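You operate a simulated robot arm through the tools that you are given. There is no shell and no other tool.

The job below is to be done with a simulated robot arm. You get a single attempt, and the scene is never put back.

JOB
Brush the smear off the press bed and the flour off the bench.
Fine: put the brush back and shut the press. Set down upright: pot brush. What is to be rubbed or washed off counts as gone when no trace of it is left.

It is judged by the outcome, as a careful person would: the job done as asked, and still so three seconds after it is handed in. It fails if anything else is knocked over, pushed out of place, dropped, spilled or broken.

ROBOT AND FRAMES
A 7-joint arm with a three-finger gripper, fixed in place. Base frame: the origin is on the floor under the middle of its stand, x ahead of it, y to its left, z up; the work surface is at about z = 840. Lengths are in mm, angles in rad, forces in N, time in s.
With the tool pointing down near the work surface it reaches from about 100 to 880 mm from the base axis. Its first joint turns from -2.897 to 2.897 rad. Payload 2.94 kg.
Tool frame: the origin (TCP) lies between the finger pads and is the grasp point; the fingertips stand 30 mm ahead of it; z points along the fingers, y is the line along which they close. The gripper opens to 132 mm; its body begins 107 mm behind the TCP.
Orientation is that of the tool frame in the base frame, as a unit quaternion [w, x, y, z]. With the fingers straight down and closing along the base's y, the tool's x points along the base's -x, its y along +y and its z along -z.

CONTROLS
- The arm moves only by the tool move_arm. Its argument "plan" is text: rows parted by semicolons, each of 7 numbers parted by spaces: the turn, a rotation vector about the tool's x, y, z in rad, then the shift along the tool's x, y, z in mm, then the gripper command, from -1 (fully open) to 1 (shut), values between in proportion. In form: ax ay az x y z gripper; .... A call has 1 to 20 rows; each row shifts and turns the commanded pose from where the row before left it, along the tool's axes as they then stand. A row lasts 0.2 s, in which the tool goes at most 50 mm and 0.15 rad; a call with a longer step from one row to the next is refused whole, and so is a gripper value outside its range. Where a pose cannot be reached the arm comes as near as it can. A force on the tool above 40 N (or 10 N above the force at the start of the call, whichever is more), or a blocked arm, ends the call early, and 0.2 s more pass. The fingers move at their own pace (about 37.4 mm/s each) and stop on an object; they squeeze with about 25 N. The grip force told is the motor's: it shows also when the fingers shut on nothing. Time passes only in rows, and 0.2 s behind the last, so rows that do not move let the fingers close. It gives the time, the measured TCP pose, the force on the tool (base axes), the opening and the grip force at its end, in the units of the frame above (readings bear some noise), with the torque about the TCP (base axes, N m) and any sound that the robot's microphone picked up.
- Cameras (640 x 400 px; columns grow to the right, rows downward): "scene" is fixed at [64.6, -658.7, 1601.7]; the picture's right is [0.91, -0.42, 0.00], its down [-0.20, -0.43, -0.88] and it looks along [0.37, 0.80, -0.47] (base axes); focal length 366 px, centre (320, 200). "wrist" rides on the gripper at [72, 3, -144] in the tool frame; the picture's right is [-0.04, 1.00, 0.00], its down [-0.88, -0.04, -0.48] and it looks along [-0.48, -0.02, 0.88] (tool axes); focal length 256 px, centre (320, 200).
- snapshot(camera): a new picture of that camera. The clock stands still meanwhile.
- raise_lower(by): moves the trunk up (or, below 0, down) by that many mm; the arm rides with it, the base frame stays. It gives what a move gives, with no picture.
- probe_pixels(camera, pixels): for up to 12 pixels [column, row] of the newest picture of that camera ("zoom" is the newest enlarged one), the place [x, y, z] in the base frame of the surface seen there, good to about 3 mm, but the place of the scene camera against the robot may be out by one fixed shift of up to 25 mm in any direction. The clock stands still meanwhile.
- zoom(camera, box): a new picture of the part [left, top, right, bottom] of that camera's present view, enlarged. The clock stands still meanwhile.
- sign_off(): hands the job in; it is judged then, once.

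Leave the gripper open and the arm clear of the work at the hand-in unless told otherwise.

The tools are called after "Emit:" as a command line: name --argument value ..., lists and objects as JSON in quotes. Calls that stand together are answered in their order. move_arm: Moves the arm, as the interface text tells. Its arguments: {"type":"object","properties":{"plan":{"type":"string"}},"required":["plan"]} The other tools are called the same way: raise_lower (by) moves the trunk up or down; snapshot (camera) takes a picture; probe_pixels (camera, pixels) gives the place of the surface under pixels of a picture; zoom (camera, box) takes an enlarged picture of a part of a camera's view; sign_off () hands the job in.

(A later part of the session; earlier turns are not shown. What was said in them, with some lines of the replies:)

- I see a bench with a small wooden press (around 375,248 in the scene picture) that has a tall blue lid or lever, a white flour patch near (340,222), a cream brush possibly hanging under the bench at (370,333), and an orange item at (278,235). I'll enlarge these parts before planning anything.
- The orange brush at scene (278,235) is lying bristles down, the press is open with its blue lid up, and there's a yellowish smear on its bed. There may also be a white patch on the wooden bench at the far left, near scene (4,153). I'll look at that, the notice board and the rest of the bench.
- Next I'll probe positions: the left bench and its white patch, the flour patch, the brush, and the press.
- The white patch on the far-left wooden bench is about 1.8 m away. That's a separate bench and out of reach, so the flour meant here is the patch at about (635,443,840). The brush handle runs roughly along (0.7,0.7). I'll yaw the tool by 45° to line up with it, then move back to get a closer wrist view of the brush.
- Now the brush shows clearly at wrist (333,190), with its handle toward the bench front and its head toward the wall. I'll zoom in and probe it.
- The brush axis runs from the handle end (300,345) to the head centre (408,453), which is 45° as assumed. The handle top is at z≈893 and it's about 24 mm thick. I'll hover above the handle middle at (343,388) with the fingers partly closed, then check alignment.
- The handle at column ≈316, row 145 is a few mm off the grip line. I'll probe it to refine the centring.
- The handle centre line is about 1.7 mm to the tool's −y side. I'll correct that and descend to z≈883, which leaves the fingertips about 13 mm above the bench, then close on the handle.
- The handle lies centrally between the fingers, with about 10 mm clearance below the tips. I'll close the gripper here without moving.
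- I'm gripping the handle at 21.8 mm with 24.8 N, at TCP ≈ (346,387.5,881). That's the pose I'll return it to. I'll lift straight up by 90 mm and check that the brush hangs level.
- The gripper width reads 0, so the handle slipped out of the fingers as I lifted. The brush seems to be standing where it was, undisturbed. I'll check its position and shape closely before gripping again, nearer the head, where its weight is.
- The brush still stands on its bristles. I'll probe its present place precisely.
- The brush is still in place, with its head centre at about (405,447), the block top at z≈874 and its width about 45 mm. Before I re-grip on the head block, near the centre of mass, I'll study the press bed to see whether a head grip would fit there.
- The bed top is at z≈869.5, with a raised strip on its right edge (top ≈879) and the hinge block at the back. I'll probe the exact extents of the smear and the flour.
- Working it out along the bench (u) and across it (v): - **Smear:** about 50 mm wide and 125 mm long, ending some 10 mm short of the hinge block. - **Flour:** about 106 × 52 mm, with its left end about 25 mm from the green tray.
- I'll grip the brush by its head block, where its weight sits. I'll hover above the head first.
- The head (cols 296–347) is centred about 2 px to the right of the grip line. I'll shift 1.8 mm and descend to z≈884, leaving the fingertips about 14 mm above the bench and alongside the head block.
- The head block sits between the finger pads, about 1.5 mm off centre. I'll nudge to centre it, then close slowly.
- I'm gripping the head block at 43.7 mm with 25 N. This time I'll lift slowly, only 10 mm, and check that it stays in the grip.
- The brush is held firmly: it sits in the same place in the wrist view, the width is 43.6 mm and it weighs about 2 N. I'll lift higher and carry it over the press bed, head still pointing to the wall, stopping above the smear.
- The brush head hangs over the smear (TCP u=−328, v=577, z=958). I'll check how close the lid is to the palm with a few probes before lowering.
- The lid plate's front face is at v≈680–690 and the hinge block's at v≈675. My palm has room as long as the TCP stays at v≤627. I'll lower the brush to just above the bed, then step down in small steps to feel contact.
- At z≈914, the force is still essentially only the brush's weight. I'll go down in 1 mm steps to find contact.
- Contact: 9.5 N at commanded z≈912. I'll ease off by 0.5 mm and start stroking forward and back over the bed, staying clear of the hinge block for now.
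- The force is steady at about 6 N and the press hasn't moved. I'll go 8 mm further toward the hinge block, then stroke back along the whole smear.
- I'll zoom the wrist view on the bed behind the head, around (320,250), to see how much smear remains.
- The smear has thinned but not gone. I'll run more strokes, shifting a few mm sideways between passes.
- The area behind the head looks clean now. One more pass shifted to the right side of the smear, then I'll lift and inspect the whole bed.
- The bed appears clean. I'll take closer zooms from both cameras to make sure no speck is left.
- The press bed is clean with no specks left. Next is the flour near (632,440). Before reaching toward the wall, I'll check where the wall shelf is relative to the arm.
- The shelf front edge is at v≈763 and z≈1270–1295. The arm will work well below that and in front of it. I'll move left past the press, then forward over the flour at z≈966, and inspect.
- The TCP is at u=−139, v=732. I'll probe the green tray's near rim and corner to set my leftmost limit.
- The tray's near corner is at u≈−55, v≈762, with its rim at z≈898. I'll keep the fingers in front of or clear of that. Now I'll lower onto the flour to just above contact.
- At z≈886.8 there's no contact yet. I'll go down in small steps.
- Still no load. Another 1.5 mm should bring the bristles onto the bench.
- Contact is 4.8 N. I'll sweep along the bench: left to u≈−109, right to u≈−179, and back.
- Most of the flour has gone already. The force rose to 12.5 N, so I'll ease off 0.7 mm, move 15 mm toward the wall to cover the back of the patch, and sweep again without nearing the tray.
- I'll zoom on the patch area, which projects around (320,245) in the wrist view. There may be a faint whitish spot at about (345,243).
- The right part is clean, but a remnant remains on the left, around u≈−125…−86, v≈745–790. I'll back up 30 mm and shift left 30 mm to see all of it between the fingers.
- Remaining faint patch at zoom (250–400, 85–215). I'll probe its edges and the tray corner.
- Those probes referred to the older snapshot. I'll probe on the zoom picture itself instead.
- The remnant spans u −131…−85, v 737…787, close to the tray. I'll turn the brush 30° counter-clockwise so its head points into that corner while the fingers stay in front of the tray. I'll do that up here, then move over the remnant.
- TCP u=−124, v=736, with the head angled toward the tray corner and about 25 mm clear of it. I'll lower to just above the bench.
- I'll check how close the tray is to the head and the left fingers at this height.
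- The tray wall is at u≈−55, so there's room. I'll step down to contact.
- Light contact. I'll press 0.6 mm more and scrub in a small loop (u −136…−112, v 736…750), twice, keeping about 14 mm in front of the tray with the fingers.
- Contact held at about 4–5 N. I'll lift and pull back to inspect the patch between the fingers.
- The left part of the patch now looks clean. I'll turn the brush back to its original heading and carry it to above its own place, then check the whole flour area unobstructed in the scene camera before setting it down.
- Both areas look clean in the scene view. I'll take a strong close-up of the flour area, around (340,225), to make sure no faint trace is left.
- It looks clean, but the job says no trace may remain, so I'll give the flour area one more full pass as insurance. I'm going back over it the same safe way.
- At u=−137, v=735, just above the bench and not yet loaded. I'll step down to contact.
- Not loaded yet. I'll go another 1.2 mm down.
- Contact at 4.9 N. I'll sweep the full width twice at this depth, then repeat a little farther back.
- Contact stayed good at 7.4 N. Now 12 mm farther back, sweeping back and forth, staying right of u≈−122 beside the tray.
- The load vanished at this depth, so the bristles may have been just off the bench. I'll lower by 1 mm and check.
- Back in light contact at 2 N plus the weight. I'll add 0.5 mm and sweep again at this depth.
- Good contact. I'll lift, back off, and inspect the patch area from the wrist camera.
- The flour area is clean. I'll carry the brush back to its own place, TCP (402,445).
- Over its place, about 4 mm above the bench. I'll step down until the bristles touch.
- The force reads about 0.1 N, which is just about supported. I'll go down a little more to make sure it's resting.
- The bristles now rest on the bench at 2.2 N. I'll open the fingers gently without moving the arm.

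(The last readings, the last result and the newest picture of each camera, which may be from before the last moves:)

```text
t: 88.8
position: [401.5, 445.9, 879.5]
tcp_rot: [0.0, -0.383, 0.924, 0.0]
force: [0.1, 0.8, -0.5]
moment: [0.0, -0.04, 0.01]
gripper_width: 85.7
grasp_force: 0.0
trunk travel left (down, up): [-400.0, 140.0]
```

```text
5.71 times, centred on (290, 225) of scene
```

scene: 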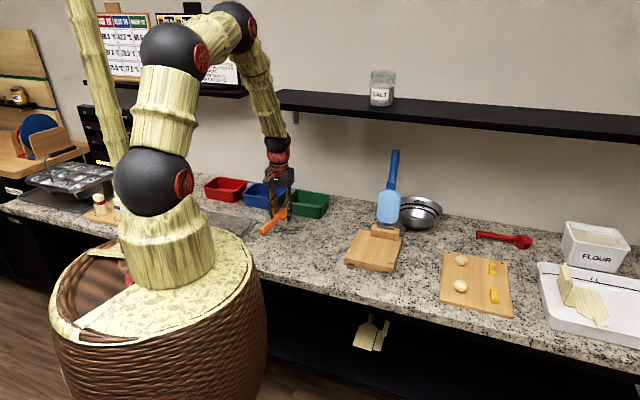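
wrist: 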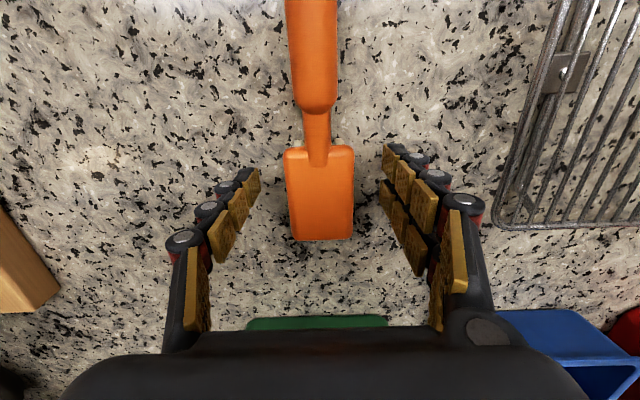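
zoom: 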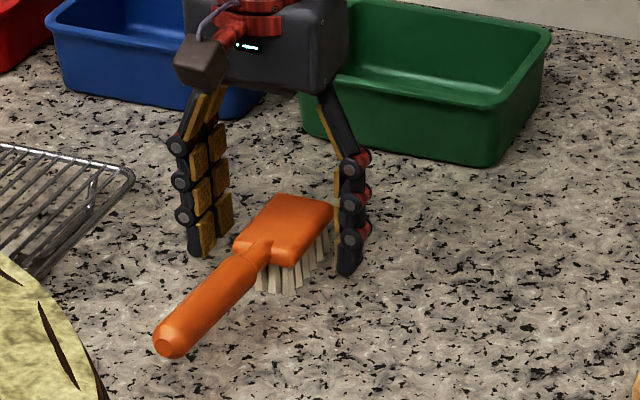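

The brush stands on its bristles, within a few mm of where it was. I'll rise straight up clear of it.

Emit:
move_arm --plan "0 0 0 0 0 -15 -0.3;0 0 0 0 0 -25 -0.3;0 0 0 0 0 -35 -0.3;0 0 0 0 0 -40 -0.3;0 0 0 0 0 -40 -0.3;0 0 0 0 0 0 -0.3"

Emit:
snapshot --camera "wrist"

Emit:
snapshot --camera "scene"

```text
t: 90.2
position: [401.5, 445.1, 1033.7]
tcp_rot: [0.0, -0.383, 0.924, 0.0]
force: [1.0, 0.2, 0.4]
moment: [-0.02, -0.01, 0.0]
gripper_width: 85.8
grasp_force: 0.1
trunk travel left (down, up): [-400.0, 140.0]
```

```text
taken
```

wrist: 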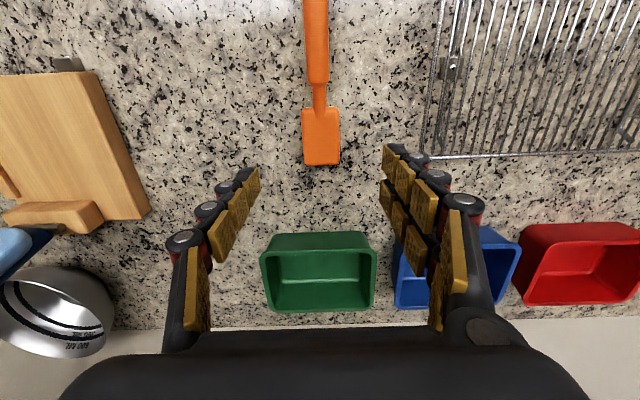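

```text
taken
```

scene: 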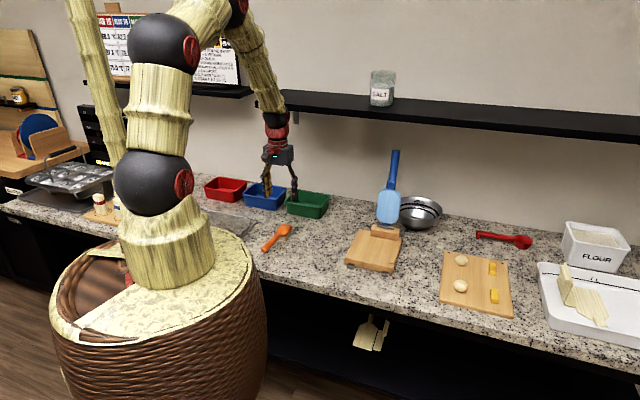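

The brush is back. Now for the press lid. I'll look closely at its shape and hinge.

Emit:
zoom --camera "scene" --box '[355, 145, 445, 250]'

Emit:
probe_pixels --camera "scene" --pixels '[[395, 152], [394, 165], [392, 180], [391, 188], [388, 195], [388, 205], [387, 215], [386, 220], [386, 226], [378, 205], [398, 205], [385, 232]]'

```text
3.81 times, centred on (400, 198) of scene
```

zoom: 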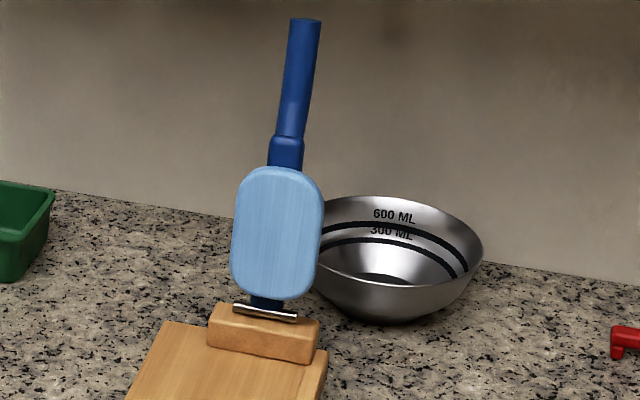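

```text
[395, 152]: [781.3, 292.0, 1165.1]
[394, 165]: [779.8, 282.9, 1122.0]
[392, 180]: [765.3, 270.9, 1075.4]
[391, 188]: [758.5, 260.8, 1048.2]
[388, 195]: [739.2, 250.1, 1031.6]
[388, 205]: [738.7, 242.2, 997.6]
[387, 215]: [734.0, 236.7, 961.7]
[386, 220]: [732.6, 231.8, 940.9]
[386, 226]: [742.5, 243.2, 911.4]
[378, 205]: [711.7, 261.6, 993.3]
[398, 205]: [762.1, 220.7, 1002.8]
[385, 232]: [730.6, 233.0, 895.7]
```

The lid is a light-blue plate with a dark-blue handle rising to z≈1175. It leans back about 11–18° at u≈−331, with the hinge near (v 694, z 912). The shelf rules out coming straight down on it. So I'll approach from front-above with the tool tilted 45°, hold the handle lightly by its sides and swing it down around the hinge.

First I'll move in front of the lid.

Emit:
move_arm --plan "0 0 0 0 0 -39 -0.3;0 0 0 0 0 -39 -0.3;0 0 0 0 0 -39 -0.3;0 0 0 0 0 -39 -0.3;0 0 0 3.2 -30.15 0 -0.3;0 0 0 3.2 -30.15 0 -0.3;0 0 0 3.2 -30.15 0 -0.3;0 0 0 3.2 -30.15 0 -0.3;0 0 0 3.2 -30.15 0 -0.3;0 0 0 3.2 -30.15 0 -0.3;0 0 0 3.2 -30.15 0 -0.3;0 0 0 3.2 -30.15 0 -0.3;0 0 0 3.2 -30.15 0 -0.3;0 0 0 3.2 -30.15 0 -0.3;0 0 0 3.2 -30.15 0 -0.3;0 0 0 3.2 -30.15 0 -0.3;0 0 0 0 0 0 -0.3"

Emit:
move_arm --plan "0 -0.131 0 0 0 0 -0.3;0 -0.131 0 0 0 0 -0.3;0 -0.131 0 0 0 0 -0.3;0 -0.131 0 0 0 0 -0.3;0 -0.131 0 0 0 0 -0.3;0 -0.131 0 0 0 0 -0.3;0 0 0 0 0 0 -0.3"

Emit:
snapshot --camera "wrist"

Emit:
snapshot --camera "scene"

```text
t: 93.8
position: [631.9, 162.5, 1192.2]
tcp_rot: [0.0, -0.383, 0.924, 0.0]
force: [0.0, -0.1, -0.5]
moment: [-0.01, 0.01, 0.03]
gripper_width: 85.9
grasp_force: 0.1
trunk travel left (down, up): [-400.0, 140.0]
```

```text
t: 95.4
position: [630.3, 162.5, 1191.7]
tcp_rot: [0.355, -0.354, 0.853, 0.147]
force: [-0.5, 0.4, -0.8]
moment: [-0.01, -0.01, -0.03]
gripper_width: 85.8
grasp_force: 0.0
trunk travel left (down, up): [-400.0, 140.0]
```

```text
taken
```

wrist: 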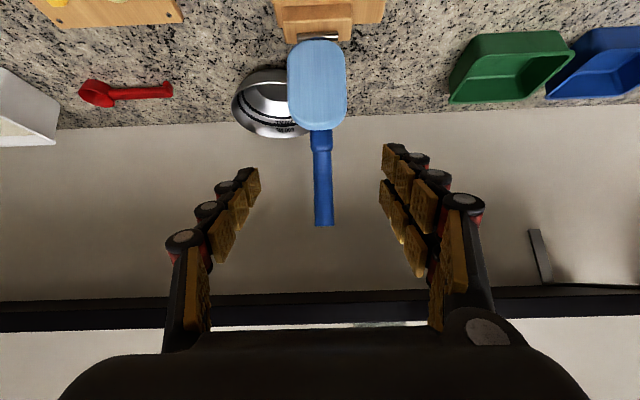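

```text
taken
```

scene: 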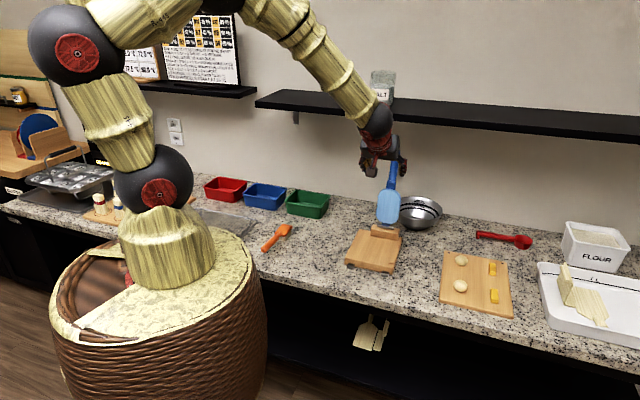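

The lid is in clear view, upside down: handle end at (324,225), plate around (318,85), hinge at (318,38). I'll probe it for the grip geometry.

Emit:
probe_pixels --camera "wrist" --pixels '[[324, 222], [323, 205], [322, 190], [321, 170], [320, 155], [319, 140], [318, 118], [318, 95], [318, 70], [318, 50], [318, 38], [318, 28]]'

Emit:
zoom --camera "wrist" --box '[250, 0, 400, 240]'

Emit:
probe_pixels --camera "wrist" --pixels '[[316, 180], [327, 180], [315, 205], [332, 205], [292, 75], [344, 75], [265, 110], [100, 310], [320, 310], [540, 305], [320, 296], [320, 280]]'

```text
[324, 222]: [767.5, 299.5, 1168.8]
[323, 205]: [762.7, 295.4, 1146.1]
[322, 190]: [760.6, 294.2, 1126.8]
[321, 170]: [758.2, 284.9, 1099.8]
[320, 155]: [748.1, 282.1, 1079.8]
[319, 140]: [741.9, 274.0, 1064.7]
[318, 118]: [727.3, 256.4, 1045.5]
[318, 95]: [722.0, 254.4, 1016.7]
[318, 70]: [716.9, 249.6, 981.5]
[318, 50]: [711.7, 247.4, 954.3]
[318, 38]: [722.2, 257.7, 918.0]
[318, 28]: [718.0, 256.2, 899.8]
```

```text
1.67 times, centred on (325, 120) of wrist
```

zoom: 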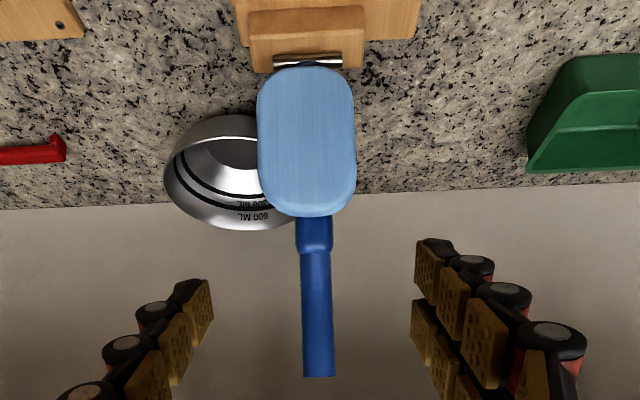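

```text
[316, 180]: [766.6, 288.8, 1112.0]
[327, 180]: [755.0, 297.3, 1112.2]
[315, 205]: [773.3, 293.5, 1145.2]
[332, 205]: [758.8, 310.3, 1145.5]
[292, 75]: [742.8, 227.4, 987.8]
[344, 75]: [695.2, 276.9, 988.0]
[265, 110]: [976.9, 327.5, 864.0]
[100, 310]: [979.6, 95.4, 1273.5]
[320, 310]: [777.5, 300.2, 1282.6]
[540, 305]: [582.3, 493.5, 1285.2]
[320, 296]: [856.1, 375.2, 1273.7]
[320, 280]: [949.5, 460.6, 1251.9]
```

The lid is at u≈−330.5, the handle is about 22 mm thick and its axis passes through (v 752, z 1110). The hinge is near (v 695, z 912), and the shelf edge at v 762, z≥1270 stays well clear. I'll advance so the open fingers straddle the handle there.

Emit:
move_arm --plan "0 0 0 -9.7 0 24.1 -0.3;0 0 0 -9.7 0 24.1 -0.3;0 0 0 -9.7 0 24.1 -0.3;0 0 0 -9.7 0 24.1 -0.3;0 0 0 -9.7 0 24.1 -0.3;0 0 0 -9.7 0 24.1 -0.3;0 0 0 -9.7 0 24.1 -0.3;0 0 0 -9.7 0 24.1 -0.3;0 0 0 0 0 0 -0.3"

Emit:
snapshot --camera "wrist"

Emit:
zoom --camera "scene" --box '[320, 60, 480, 260]'

```text
t: 97.4
position: [764.0, 298.0, 1109.2]
tcp_rot: [0.355, -0.353, 0.853, 0.147]
force: [-0.6, -0.6, 0.5]
moment: [0.02, 0.04, 0.0]
gripper_width: 86.0
grasp_force: 0.1
trunk travel left (down, up): [-400.0, 140.0]
```

```text
taken
```

wrist: 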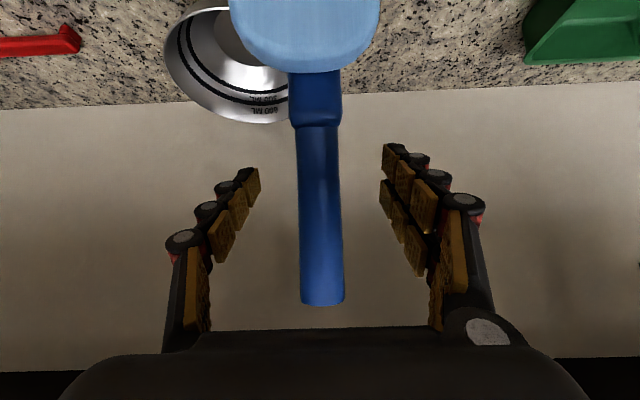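

```text
2.00 times, centred on (400, 160) of scene
```

zoom: 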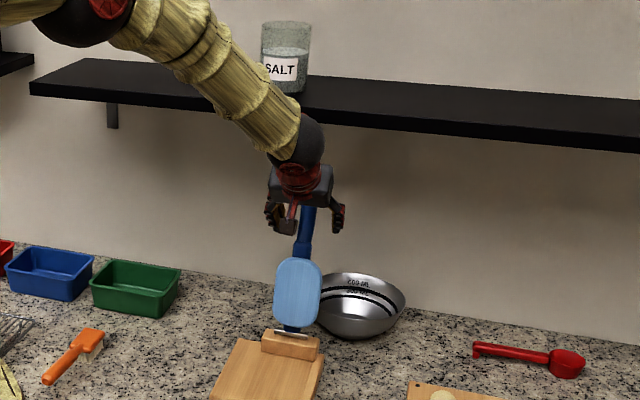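

The handle sits centred between the fingers (cols 297–341 at row 190). I'll close on it.

Emit:
move_arm --plan "0 0 0 0 0 0 0;0 0 0 0 0 0 0.3;0 0 0 0 0 0 0.55;0 0 0 0 0 0 1;0 0 0 0 0 0 1;0 0 0 0 0 0 1;0 0 0 0 0 0 1"

Emit:
snapshot --camera "wrist"

```text
t: 99.0
position: [764.5, 298.8, 1108.9]
tcp_rot: [0.355, -0.352, 0.854, 0.146]
force: [1.7, -2.8, 0.7]
moment: [0.15, 0.28, -0.07]
gripper_width: 24.6
grasp_force: 36.7
trunk travel left (down, up): [-400.0, 140.0]
```

```text
taken
```

wrist: 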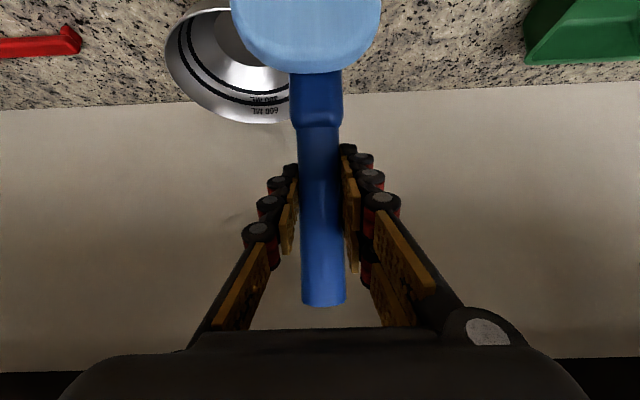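

I'm holding the handle (24.6 mm) without loading it. Now I'll start the swing along the arc about the hinge: first 20° forward, then check force and picture.

Emit:
move_arm --plan "0 0 0 4.66 0 -7.63 1;0 0 0 4.66 0 -7.63 1;0 0 0 10.61 0 -14.40 1;0 0 0 11.82 0 -13.41 1;0 0 0 12.95 0 -12.34 1;0 0 0 0 0 0 1"

Emit:
snapshot --camera "wrist"

Emit:
zoom --camera "scene" --box '[320, 60, 480, 260]'

```text
t: 100.4
position: [714.5, 247.3, 1115.6]
tcp_rot: [0.354, -0.353, 0.853, 0.148]
force: [-4.4, 5.0, -2.0]
moment: [0.65, 0.29, 0.08]
gripper_width: 24.4
grasp_force: 44.9
trunk travel left (down, up): [-400.0, 140.0]
```

```text
taken
```

wrist: 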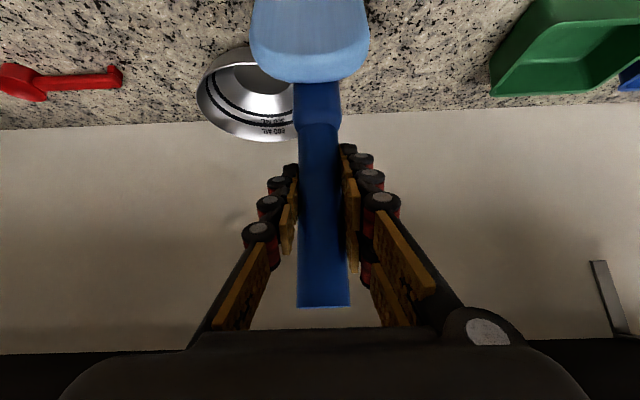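

```text
2.00 times, centred on (400, 160) of scene
```

zoom: 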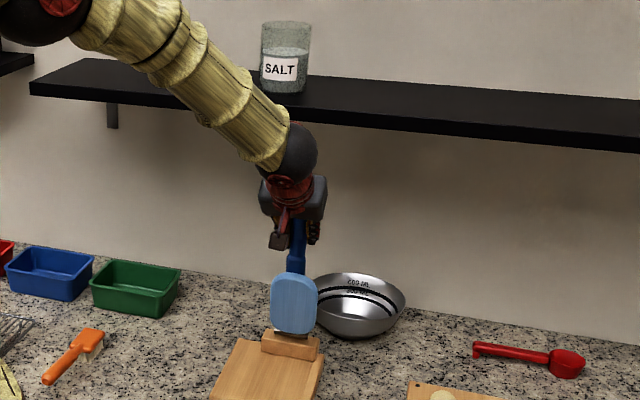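

The lid follows well. The small sideways force (about 6.6 N along the bench) suggests the press is turned roughly 1.7° from my axis, so I'll add a slight sideways drift. I'm continuing from 20° to 55°.

Emit:
move_arm --plan "0 0 0 13.99 1.5 -11.16 1;0 0 0 14.89 1.6 -9.90 1;0 0 0 15.70 0.5 -8.56 1;0 0 0 16.39 0.5 -7.16 1;0 0 0 16.95 0.5 -5.71 1;0 0 0 17.39 0.45 -4.21 1;0 0 0 17.68 0.43 -2.67 1;0 0 0 0 0 0 1"

Emit:
snapshot --camera "wrist"

Emit:
zoom --camera "scene" --box '[320, 100, 480, 290]'

```text
t: 102.2
position: [628.1, 170.1, 1074.1]
tcp_rot: [0.354, -0.354, 0.853, 0.148]
force: [-0.4, -0.6, -0.6]
moment: [0.04, -0.03, -0.01]
gripper_width: 0.0
grasp_force: 28.4
trunk travel left (down, up): [-400.0, 140.0]
```

```text
taken
```

wrist: 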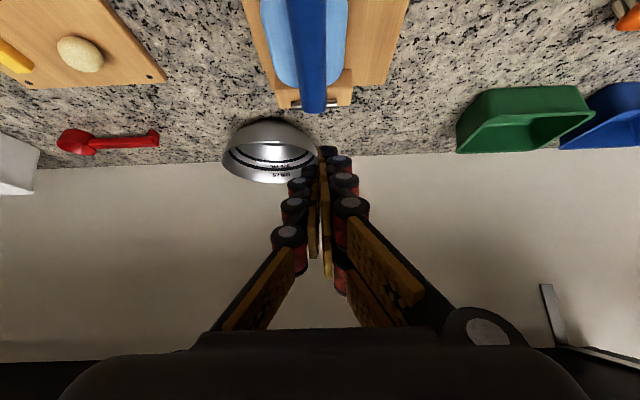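

```text
2.11 times, centred on (400, 195) of scene
```

zoom: 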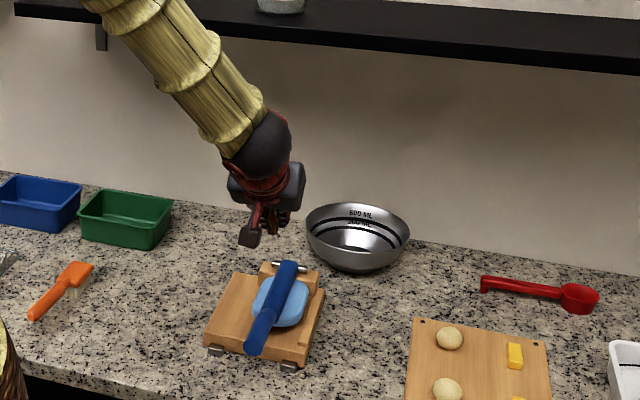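

The lid came out of the fingers and has gone down by itself: it now lies on the bed with its handle pointing to the front. I'll check whether it's fully shut and whether anything else moved.

Emit:
snapshot --camera "scene"

Emit:
zoom --camera "scene" --box '[340, 215, 420, 280]'

Emit:
probe_pixels --camera "zoom" --pixels '[[320, 190], [290, 240], [250, 300], [230, 340], [370, 215], [395, 180], [340, 150], [350, 120], [200, 200], [220, 290], [430, 250], [300, 330]]'

```text
taken
```

scene: 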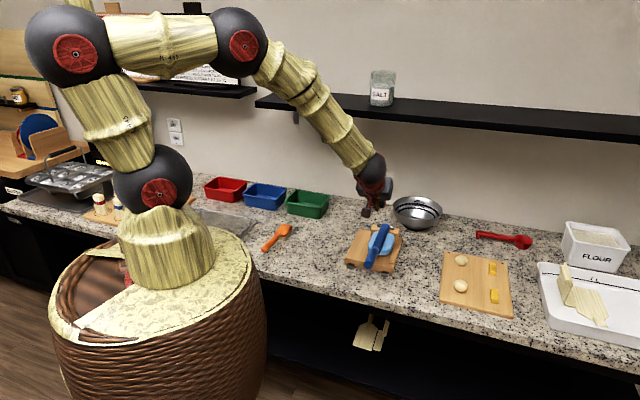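

```text
6.15 times, centred on (380, 248) of scene
```

zoom: 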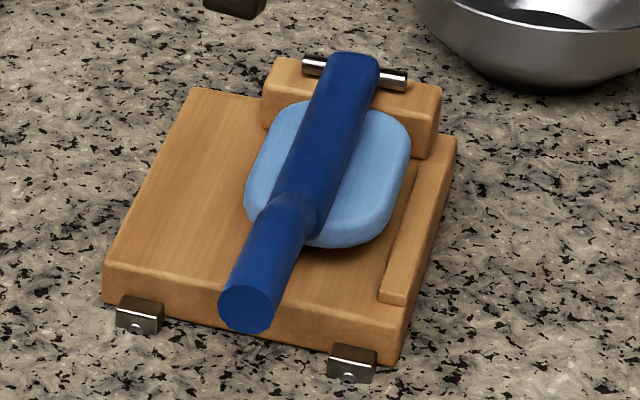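

```text
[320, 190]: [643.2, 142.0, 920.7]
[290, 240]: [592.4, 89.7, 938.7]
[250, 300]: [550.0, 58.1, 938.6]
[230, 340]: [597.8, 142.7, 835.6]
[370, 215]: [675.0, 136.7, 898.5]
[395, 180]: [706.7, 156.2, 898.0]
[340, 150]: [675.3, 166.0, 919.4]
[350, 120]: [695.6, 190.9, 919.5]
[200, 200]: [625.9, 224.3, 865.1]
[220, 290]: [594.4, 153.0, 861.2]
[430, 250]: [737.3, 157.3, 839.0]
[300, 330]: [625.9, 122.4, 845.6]
```

The press base hasn't moved (clips at the same pixels), and the plate lies level with its top near z≈903. Since the hinge may be slow-moving, I'll open the gripper, let a second pass, and measure again.

Emit:
move_arm --plan "0 0 0 0 0 -10 0.5;0 0 0 0 0 -10 0.3;0 0 0 0 0 0 0.3;0 0 0 0 0 0 0.3;0 0 0 0 0 0 0.3;0 0 0 0 0 0 0.3"

Emit:
zoom --camera "scene" --box '[340, 215, 420, 280]'

Emit:
probe_pixels --camera "zoom" --pixels '[[320, 190], [290, 240], [265, 265], [245, 310], [370, 215], [395, 180], [340, 150], [350, 90], [290, 130], [345, 235], [360, 255], [260, 190]]'

Emit:
snapshot --camera "wrist"

```text
t: 103.6
position: [620.2, 160.0, 1087.2]
tcp_rot: [0.353, -0.354, 0.854, 0.147]
force: [0.8, -0.4, -0.3]
moment: [0.01, -0.02, -0.02]
gripper_width: 46.4
grasp_force: 0.0
trunk travel left (down, up): [-400.0, 140.0]
```

```text
6.15 times, centred on (380, 248) of scene
```

zoom: 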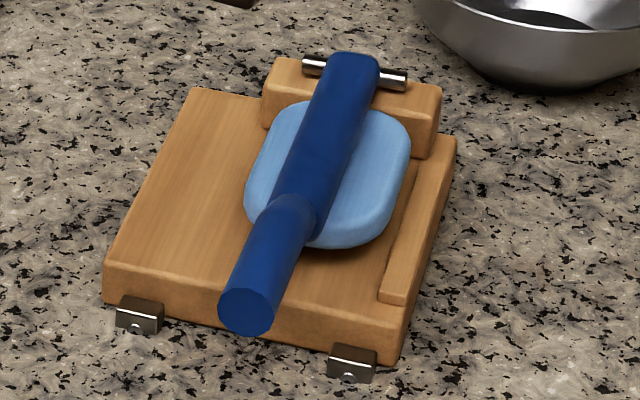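

```text
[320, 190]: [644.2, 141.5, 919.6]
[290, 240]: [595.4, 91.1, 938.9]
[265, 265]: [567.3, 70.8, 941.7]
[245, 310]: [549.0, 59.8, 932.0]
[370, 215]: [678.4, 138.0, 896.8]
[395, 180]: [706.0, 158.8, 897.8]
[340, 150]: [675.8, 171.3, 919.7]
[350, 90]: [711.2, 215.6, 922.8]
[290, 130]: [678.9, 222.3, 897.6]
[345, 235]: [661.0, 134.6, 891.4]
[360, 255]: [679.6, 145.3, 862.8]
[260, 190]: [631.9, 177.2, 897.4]
```

```text
taken
```

wrist: 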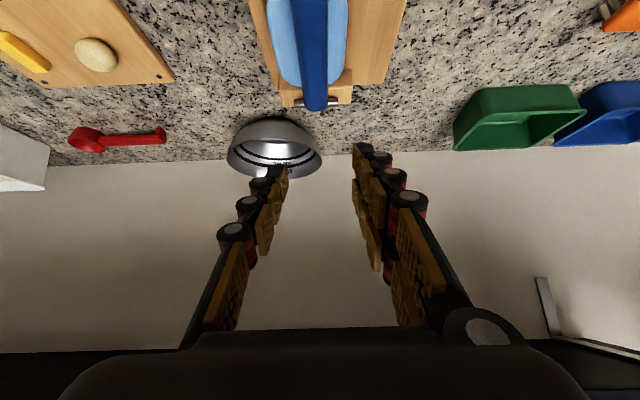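

The lid is at rest with its plate level. I'll check whether there's still a gap between plate and bed, by probing the plate's rim closely.

Emit:
zoom --camera "scene" --box '[365, 235, 400, 260]'

Emit:
probe_pixels --camera "zoom" --pixels '[[350, 180], [350, 195], [350, 205], [350, 212], [350, 220], [350, 230], [350, 245], [480, 100], [500, 110], [515, 120], [530, 130], [545, 140]]'

```text
16.00 times, centred on (382, 248) of scene
```

zoom: 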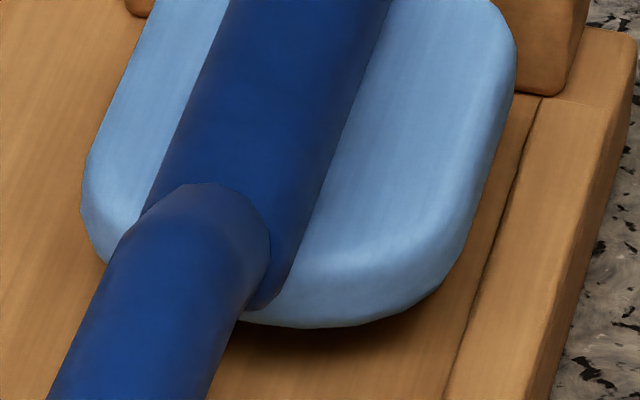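

```text
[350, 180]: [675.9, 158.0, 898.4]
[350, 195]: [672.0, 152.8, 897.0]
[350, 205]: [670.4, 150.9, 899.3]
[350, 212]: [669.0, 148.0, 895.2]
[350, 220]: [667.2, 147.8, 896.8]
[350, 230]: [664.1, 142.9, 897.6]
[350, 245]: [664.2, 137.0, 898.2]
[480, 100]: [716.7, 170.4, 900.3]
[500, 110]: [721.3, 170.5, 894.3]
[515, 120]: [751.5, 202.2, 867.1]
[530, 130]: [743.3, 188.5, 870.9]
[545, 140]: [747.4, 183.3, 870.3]
```

Probing down the plate's front rim to its lower edge and onto the bed below it.

Emit:
probe_pixels --camera "zoom" --pixels '[[350, 260], [350, 275], [350, 290], [350, 300], [350, 310], [350, 318], [350, 324], [350, 332], [350, 345], [350, 360], [300, 320], [440, 280]]'

```text
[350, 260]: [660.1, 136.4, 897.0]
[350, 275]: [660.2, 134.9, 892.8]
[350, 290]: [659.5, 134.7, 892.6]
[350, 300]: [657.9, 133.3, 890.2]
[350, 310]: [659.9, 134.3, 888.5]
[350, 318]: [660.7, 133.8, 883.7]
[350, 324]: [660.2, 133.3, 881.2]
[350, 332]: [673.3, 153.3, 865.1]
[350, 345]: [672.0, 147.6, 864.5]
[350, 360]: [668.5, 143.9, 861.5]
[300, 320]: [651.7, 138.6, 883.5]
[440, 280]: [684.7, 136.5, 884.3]
```

There seems to be a gap of roughly 15 mm between plate underside and bed, though the plate is level, so it's probably at its stop. To be sure it's really shut, I'll turn the tool upright, look from above, and press gently on the lid.

Emit:
move_arm --plan "0 0.131 0 0 0 0 1;0 0.131 0 0 0 0 1;0 0.131 0 0 0 0 1;0 0.131 0 0 0 0 1;0 0.131 0 0 0 0 1;0 0.131 0 0 0 0 1;0 0 0 25 0 0 1;0 0 0 25 0 0 1;0 0 0 25 0 0 1;0 0 0 0 0 0 1;0 0 0 0 0 0 1"

Emit:
snapshot --camera "wrist"

Emit:
zoom --camera "scene" --box '[320, 140, 440, 290]'

```text
t: 106.0
position: [566.9, 106.7, 1087.5]
tcp_rot: [0.0, -0.383, 0.924, -0.001]
force: [0.6, -0.5, -0.1]
moment: [-0.01, 0.01, -0.02]
gripper_width: 0.2
grasp_force: 25.4
trunk travel left (down, up): [-400.0, 140.0]
```

```text
taken
```

wrist: 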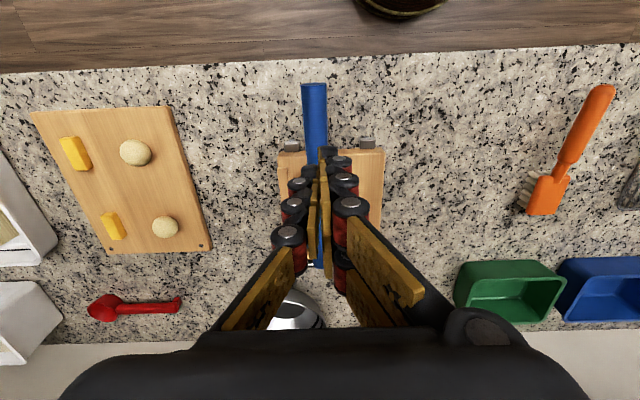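

```text
2.67 times, centred on (380, 215) of scene
```

zoom: 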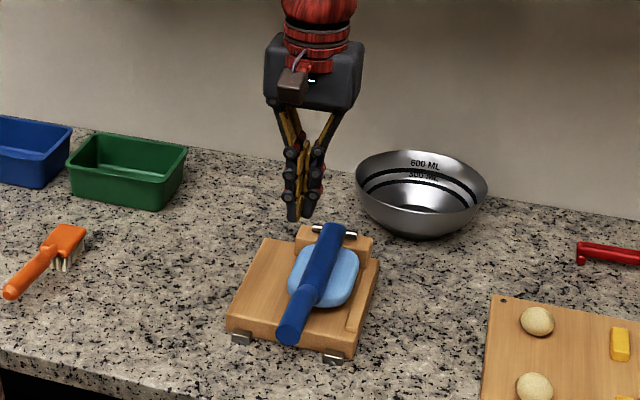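

From above, the handle shows at (315,85–150). I'll probe its height and line, along with the bed and the visible parts of the plate.

Emit:
probe_pixels --camera "wrist" --pixels '[[314, 87], [314, 100], [315, 115], [316, 130], [317, 143], [287, 175], [375, 190], [290, 148], [368, 143], [550, 195], [600, 95], [530, 190]]'

Emit:
zoom --camera "wrist" --box '[260, 70, 400, 290]'

Emit:
zoom --camera "wrist" --box '[500, 70, 640, 230]'

```text
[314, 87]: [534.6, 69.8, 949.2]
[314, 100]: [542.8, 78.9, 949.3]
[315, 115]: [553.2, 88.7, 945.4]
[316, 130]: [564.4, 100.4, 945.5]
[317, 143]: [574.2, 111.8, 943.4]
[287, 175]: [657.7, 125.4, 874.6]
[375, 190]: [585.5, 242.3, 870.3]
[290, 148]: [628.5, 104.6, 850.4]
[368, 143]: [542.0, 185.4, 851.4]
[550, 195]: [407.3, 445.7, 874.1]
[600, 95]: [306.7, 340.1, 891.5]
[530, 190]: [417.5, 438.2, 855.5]
```

```text
1.82 times, centred on (330, 180) of wrist
```

zoom: 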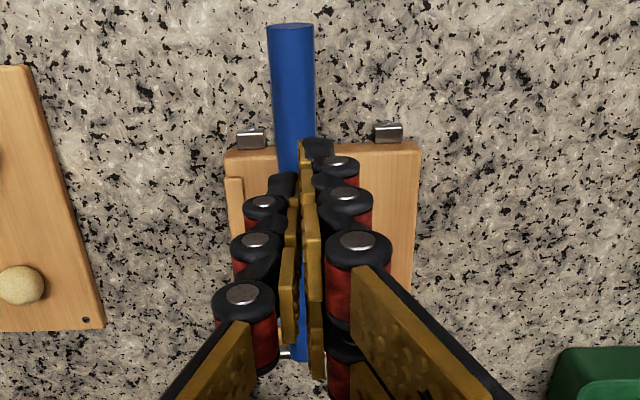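

```text
2.50 times, centred on (570, 150) of wrist
```

zoom: 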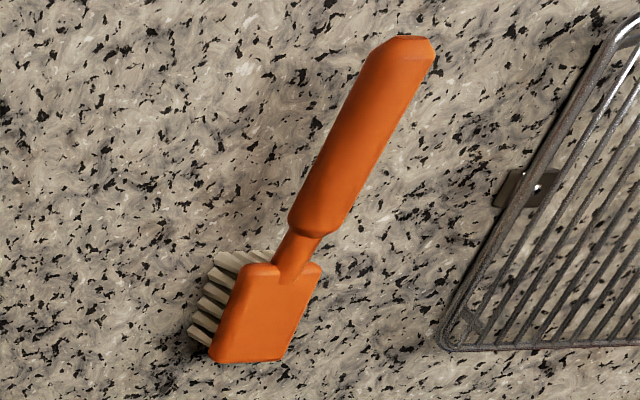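

The brush stands well. The handle's top is at z≈944 under my fingertips (v≈476, u≈−327). I'll bring the closed fingertips down to just above it, then press gently in small steps.

Emit:
move_arm --plan "0 0 0 0 -2 30 1;0 0 0 0 0 30 1;0 0 0 0 0 25 1;0 0 0 0 0 15 1;0 0 0 0 0 5 1;0 0 0 0 0 0 1"

Emit:
zoom --camera "scene" --box '[340, 200, 420, 280]'

```text
t: 107.4
position: [568.4, 105.4, 980.7]
tcp_rot: [-0.001, -0.382, 0.924, 0.0]
force: [-0.1, -0.1, 0.3]
moment: [-0.02, 0.02, 0.02]
gripper_width: 0.1
grasp_force: 24.5
trunk travel left (down, up): [-400.0, 140.0]
```

```text
5.00 times, centred on (380, 240) of scene
```

zoom: 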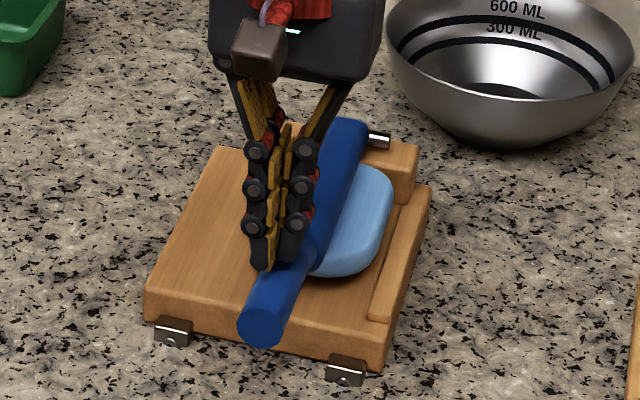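

The fingertips are just above the handle. I'll press down in 2 mm steps and watch the force.

Emit:
move_arm --plan "0 0 0 0 0 2 1;0 0 0 0 0 2 1;0 0 0 0 0 2 1;0 0 0 0 0 0 1"

```text
t: 108.4
position: [568.8, 104.9, 975.3]
tcp_rot: [-0.001, -0.382, 0.924, 0.0]
force: [-0.4, -0.7, -0.2]
moment: [0.0, -0.02, 0.01]
gripper_width: 0.0
grasp_force: 25.1
trunk travel left (down, up): [-400.0, 140.0]
```

No contact yet at 975. I'll continue down in small steps.

Emit:
move_arm --plan "0 0 0 0 0 1 1;0 0 0 0 0 1 1;0 0 0 0 0 1 1;0 0 0 0 0 0 1"

```text
t: 109.4
position: [567.6, 105.7, 973.1]
tcp_rot: [0.0, -0.383, 0.924, 0.001]
force: [-0.6, -0.7, 2.8]
moment: [-0.07, 0.1, 0.03]
gripper_width: 0.0
grasp_force: 24.9
trunk travel left (down, up): [-400.0, 140.0]
```

Contact begins at z≈973 with 2.8 N. I'll press 2 mm more to see whether the lid yields or is at its stop.

Emit:
move_arm --plan "0 0 0 0 0 1 1;0 0 0 0 0 1 1;0 0 0 0 0 0 1"

Emit:
zoom --camera "scene" --box '[340, 200, 420, 280]'

```text
t: 110.2
position: [568.2, 105.3, 972.1]
tcp_rot: [0.001, -0.383, 0.924, 0.0]
force: [-4.0, 2.4, 20.5]
moment: [-0.26, 0.45, -0.03]
gripper_width: 0.0
grasp_force: 25.3
trunk travel left (down, up): [-400.0, 140.0]
```

```text
5.00 times, centred on (380, 240) of scene
```

zoom: 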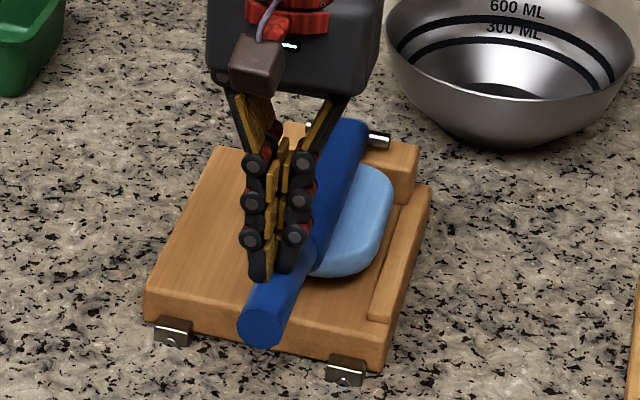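

The lid is solid: 20 N with no give, so it's at its stop and the press is shut. I'll back straight up off the handle, open the gripper and move clear.

Emit:
move_arm --plan "0 0 0 0 0 -4 1;0 0 0 0 0 -20 1;0 0 0 0 0 -35 1;0 0 0 0 0 -40 1;0 0 0 0 0 -40 0;0 0 0 0 0 -40 -0.5;0 0 0 20 30 -30 -1;0 0 0 20 30 -30 -1;0 0 0 20 30 -20 -1;0 0 0 20 30 0 -1;0 0 0 0 30 0 -1;0 0 0 0 0 0 -1;0 0 0 0 0 0 -1"

Emit:
snapshot --camera "scene"

Emit:
snapshot --camera "wrist"

Emit:
zoom --camera "scene" --box '[300, 195, 420, 285]'

Emit:
zoom --camera "scene" --box '[200, 170, 350, 265]'

```text
t: 113.0
position: [406.2, 156.4, 1230.2]
tcp_rot: [0.0, -0.382, 0.924, 0.0]
force: [-0.5, 0.3, -0.1]
moment: [-0.03, 0.0, 0.03]
gripper_width: 131.7
grasp_force: 0.1
trunk travel left (down, up): [-400.0, 140.0]
```

```text
taken
```

scene: 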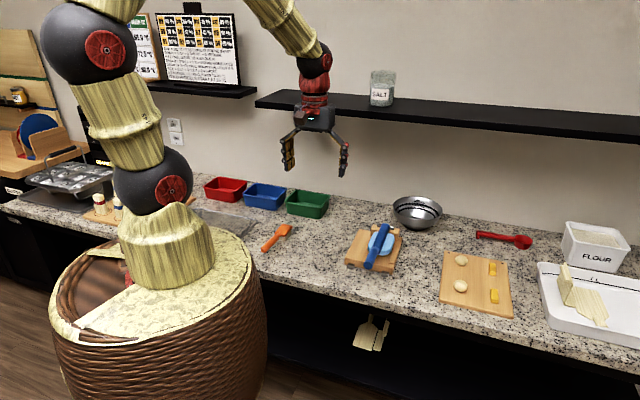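

```text
taken
```

wrist: 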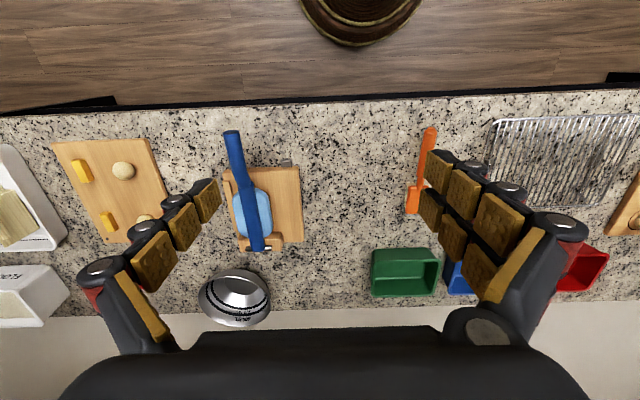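

```text
4.44 times, centred on (360, 240) of scene
```

zoom: 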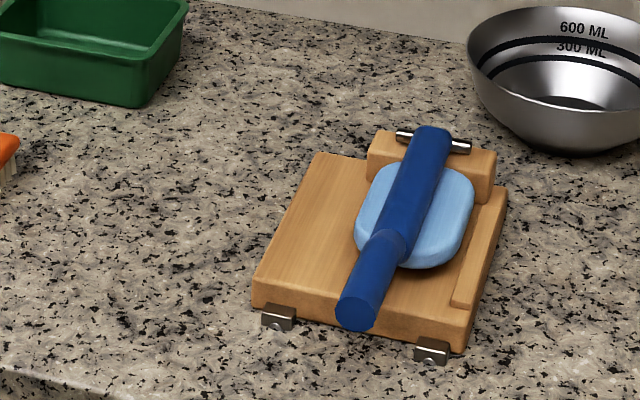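

```text
4.21 times, centred on (275, 218) of scene
```

zoom: 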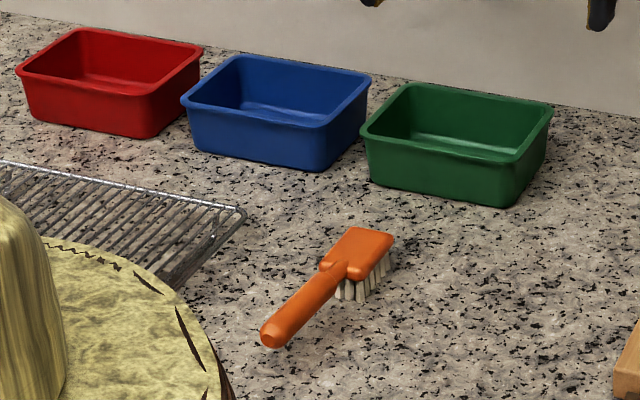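

Everything else is in place, the brush is where it was and the press is shut. As a last check, I'll zoom the wrist view on the flour area (about (341,247)) and take a final look at the visible part of the bed.

Emit:
zoom --camera "wrist" --box '[295, 220, 385, 276]'

Emit:
zoom --camera "scene" --box '[315, 210, 365, 240]'

Emit:
zoom --camera "wrist" --box '[210, 120, 320, 260]'

```text
7.11 times, centred on (340, 248) of wrist
```

zoom: 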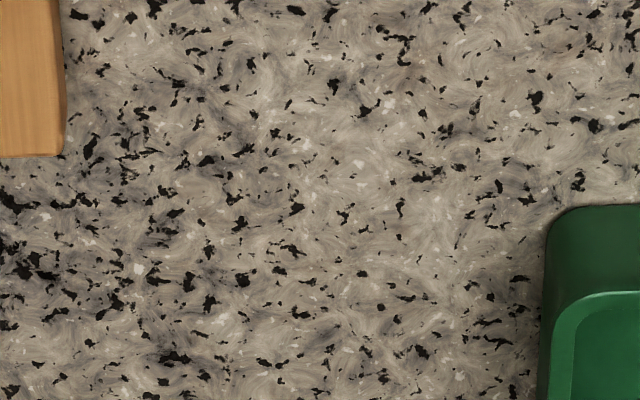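

```text
12.80 times, centred on (340, 225) of scene
```

zoom: 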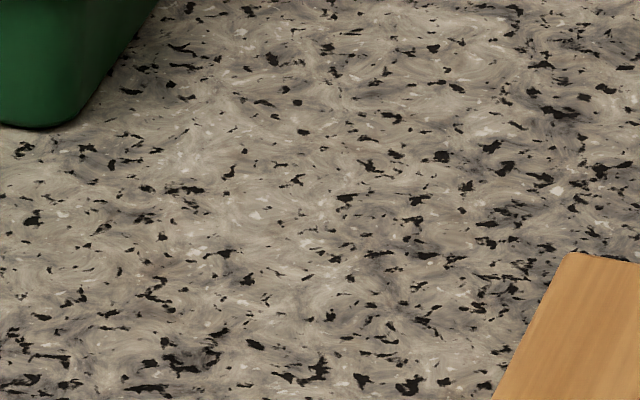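

```text
2.86 times, centred on (265, 190) of wrist
```

zoom: 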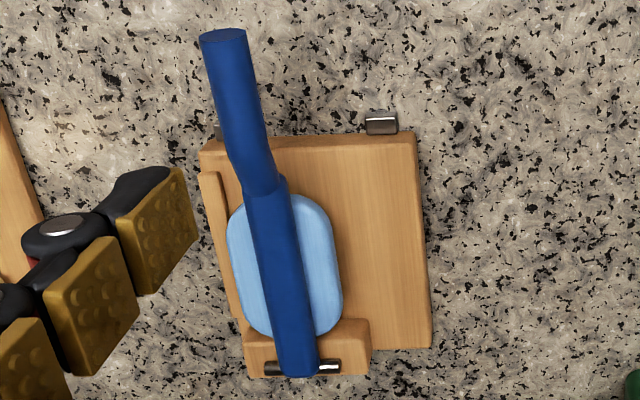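

The flour and the smear are gone, with no trace in the close-ups. The brush stands on its bristles in its place, the press is shut against its stop, and nothing else has moved. The gripper is open and the arm is clear, so I'm handing the job in.

Emit:
sign_off

```text
The job is handed in.
```

I brushed the smear off the press bed and the flour off the bench. Close-up pictures from both cameras showed no trace of the flour. I checked the bed the same way before shutting the press.

- **Brush:** it is back in its place, upright on its bristles, within about 5 mm of where it started. My first grip on its handle slipped as I lifted, but the brush stayed standing and I re-gripped it by the head.
- **Press:** it is shut. The handle slipped from the fingers part-way down, so the lid dropped the rest of the way on its own. I then pressed on it with about 20 N and it did not give, so it is at its stop. The plate lies level about 15 mm above the bed.
- **Everything else:** the press base did not shift, and I saw nothing else moved or knocked over. The gripper is open and the arm is clear.

There was also a white patch on the separate wooden bench at the far left. It is about 1.8 m away and out of reach, so I left it and took the flour on the main bench to be the one meant.
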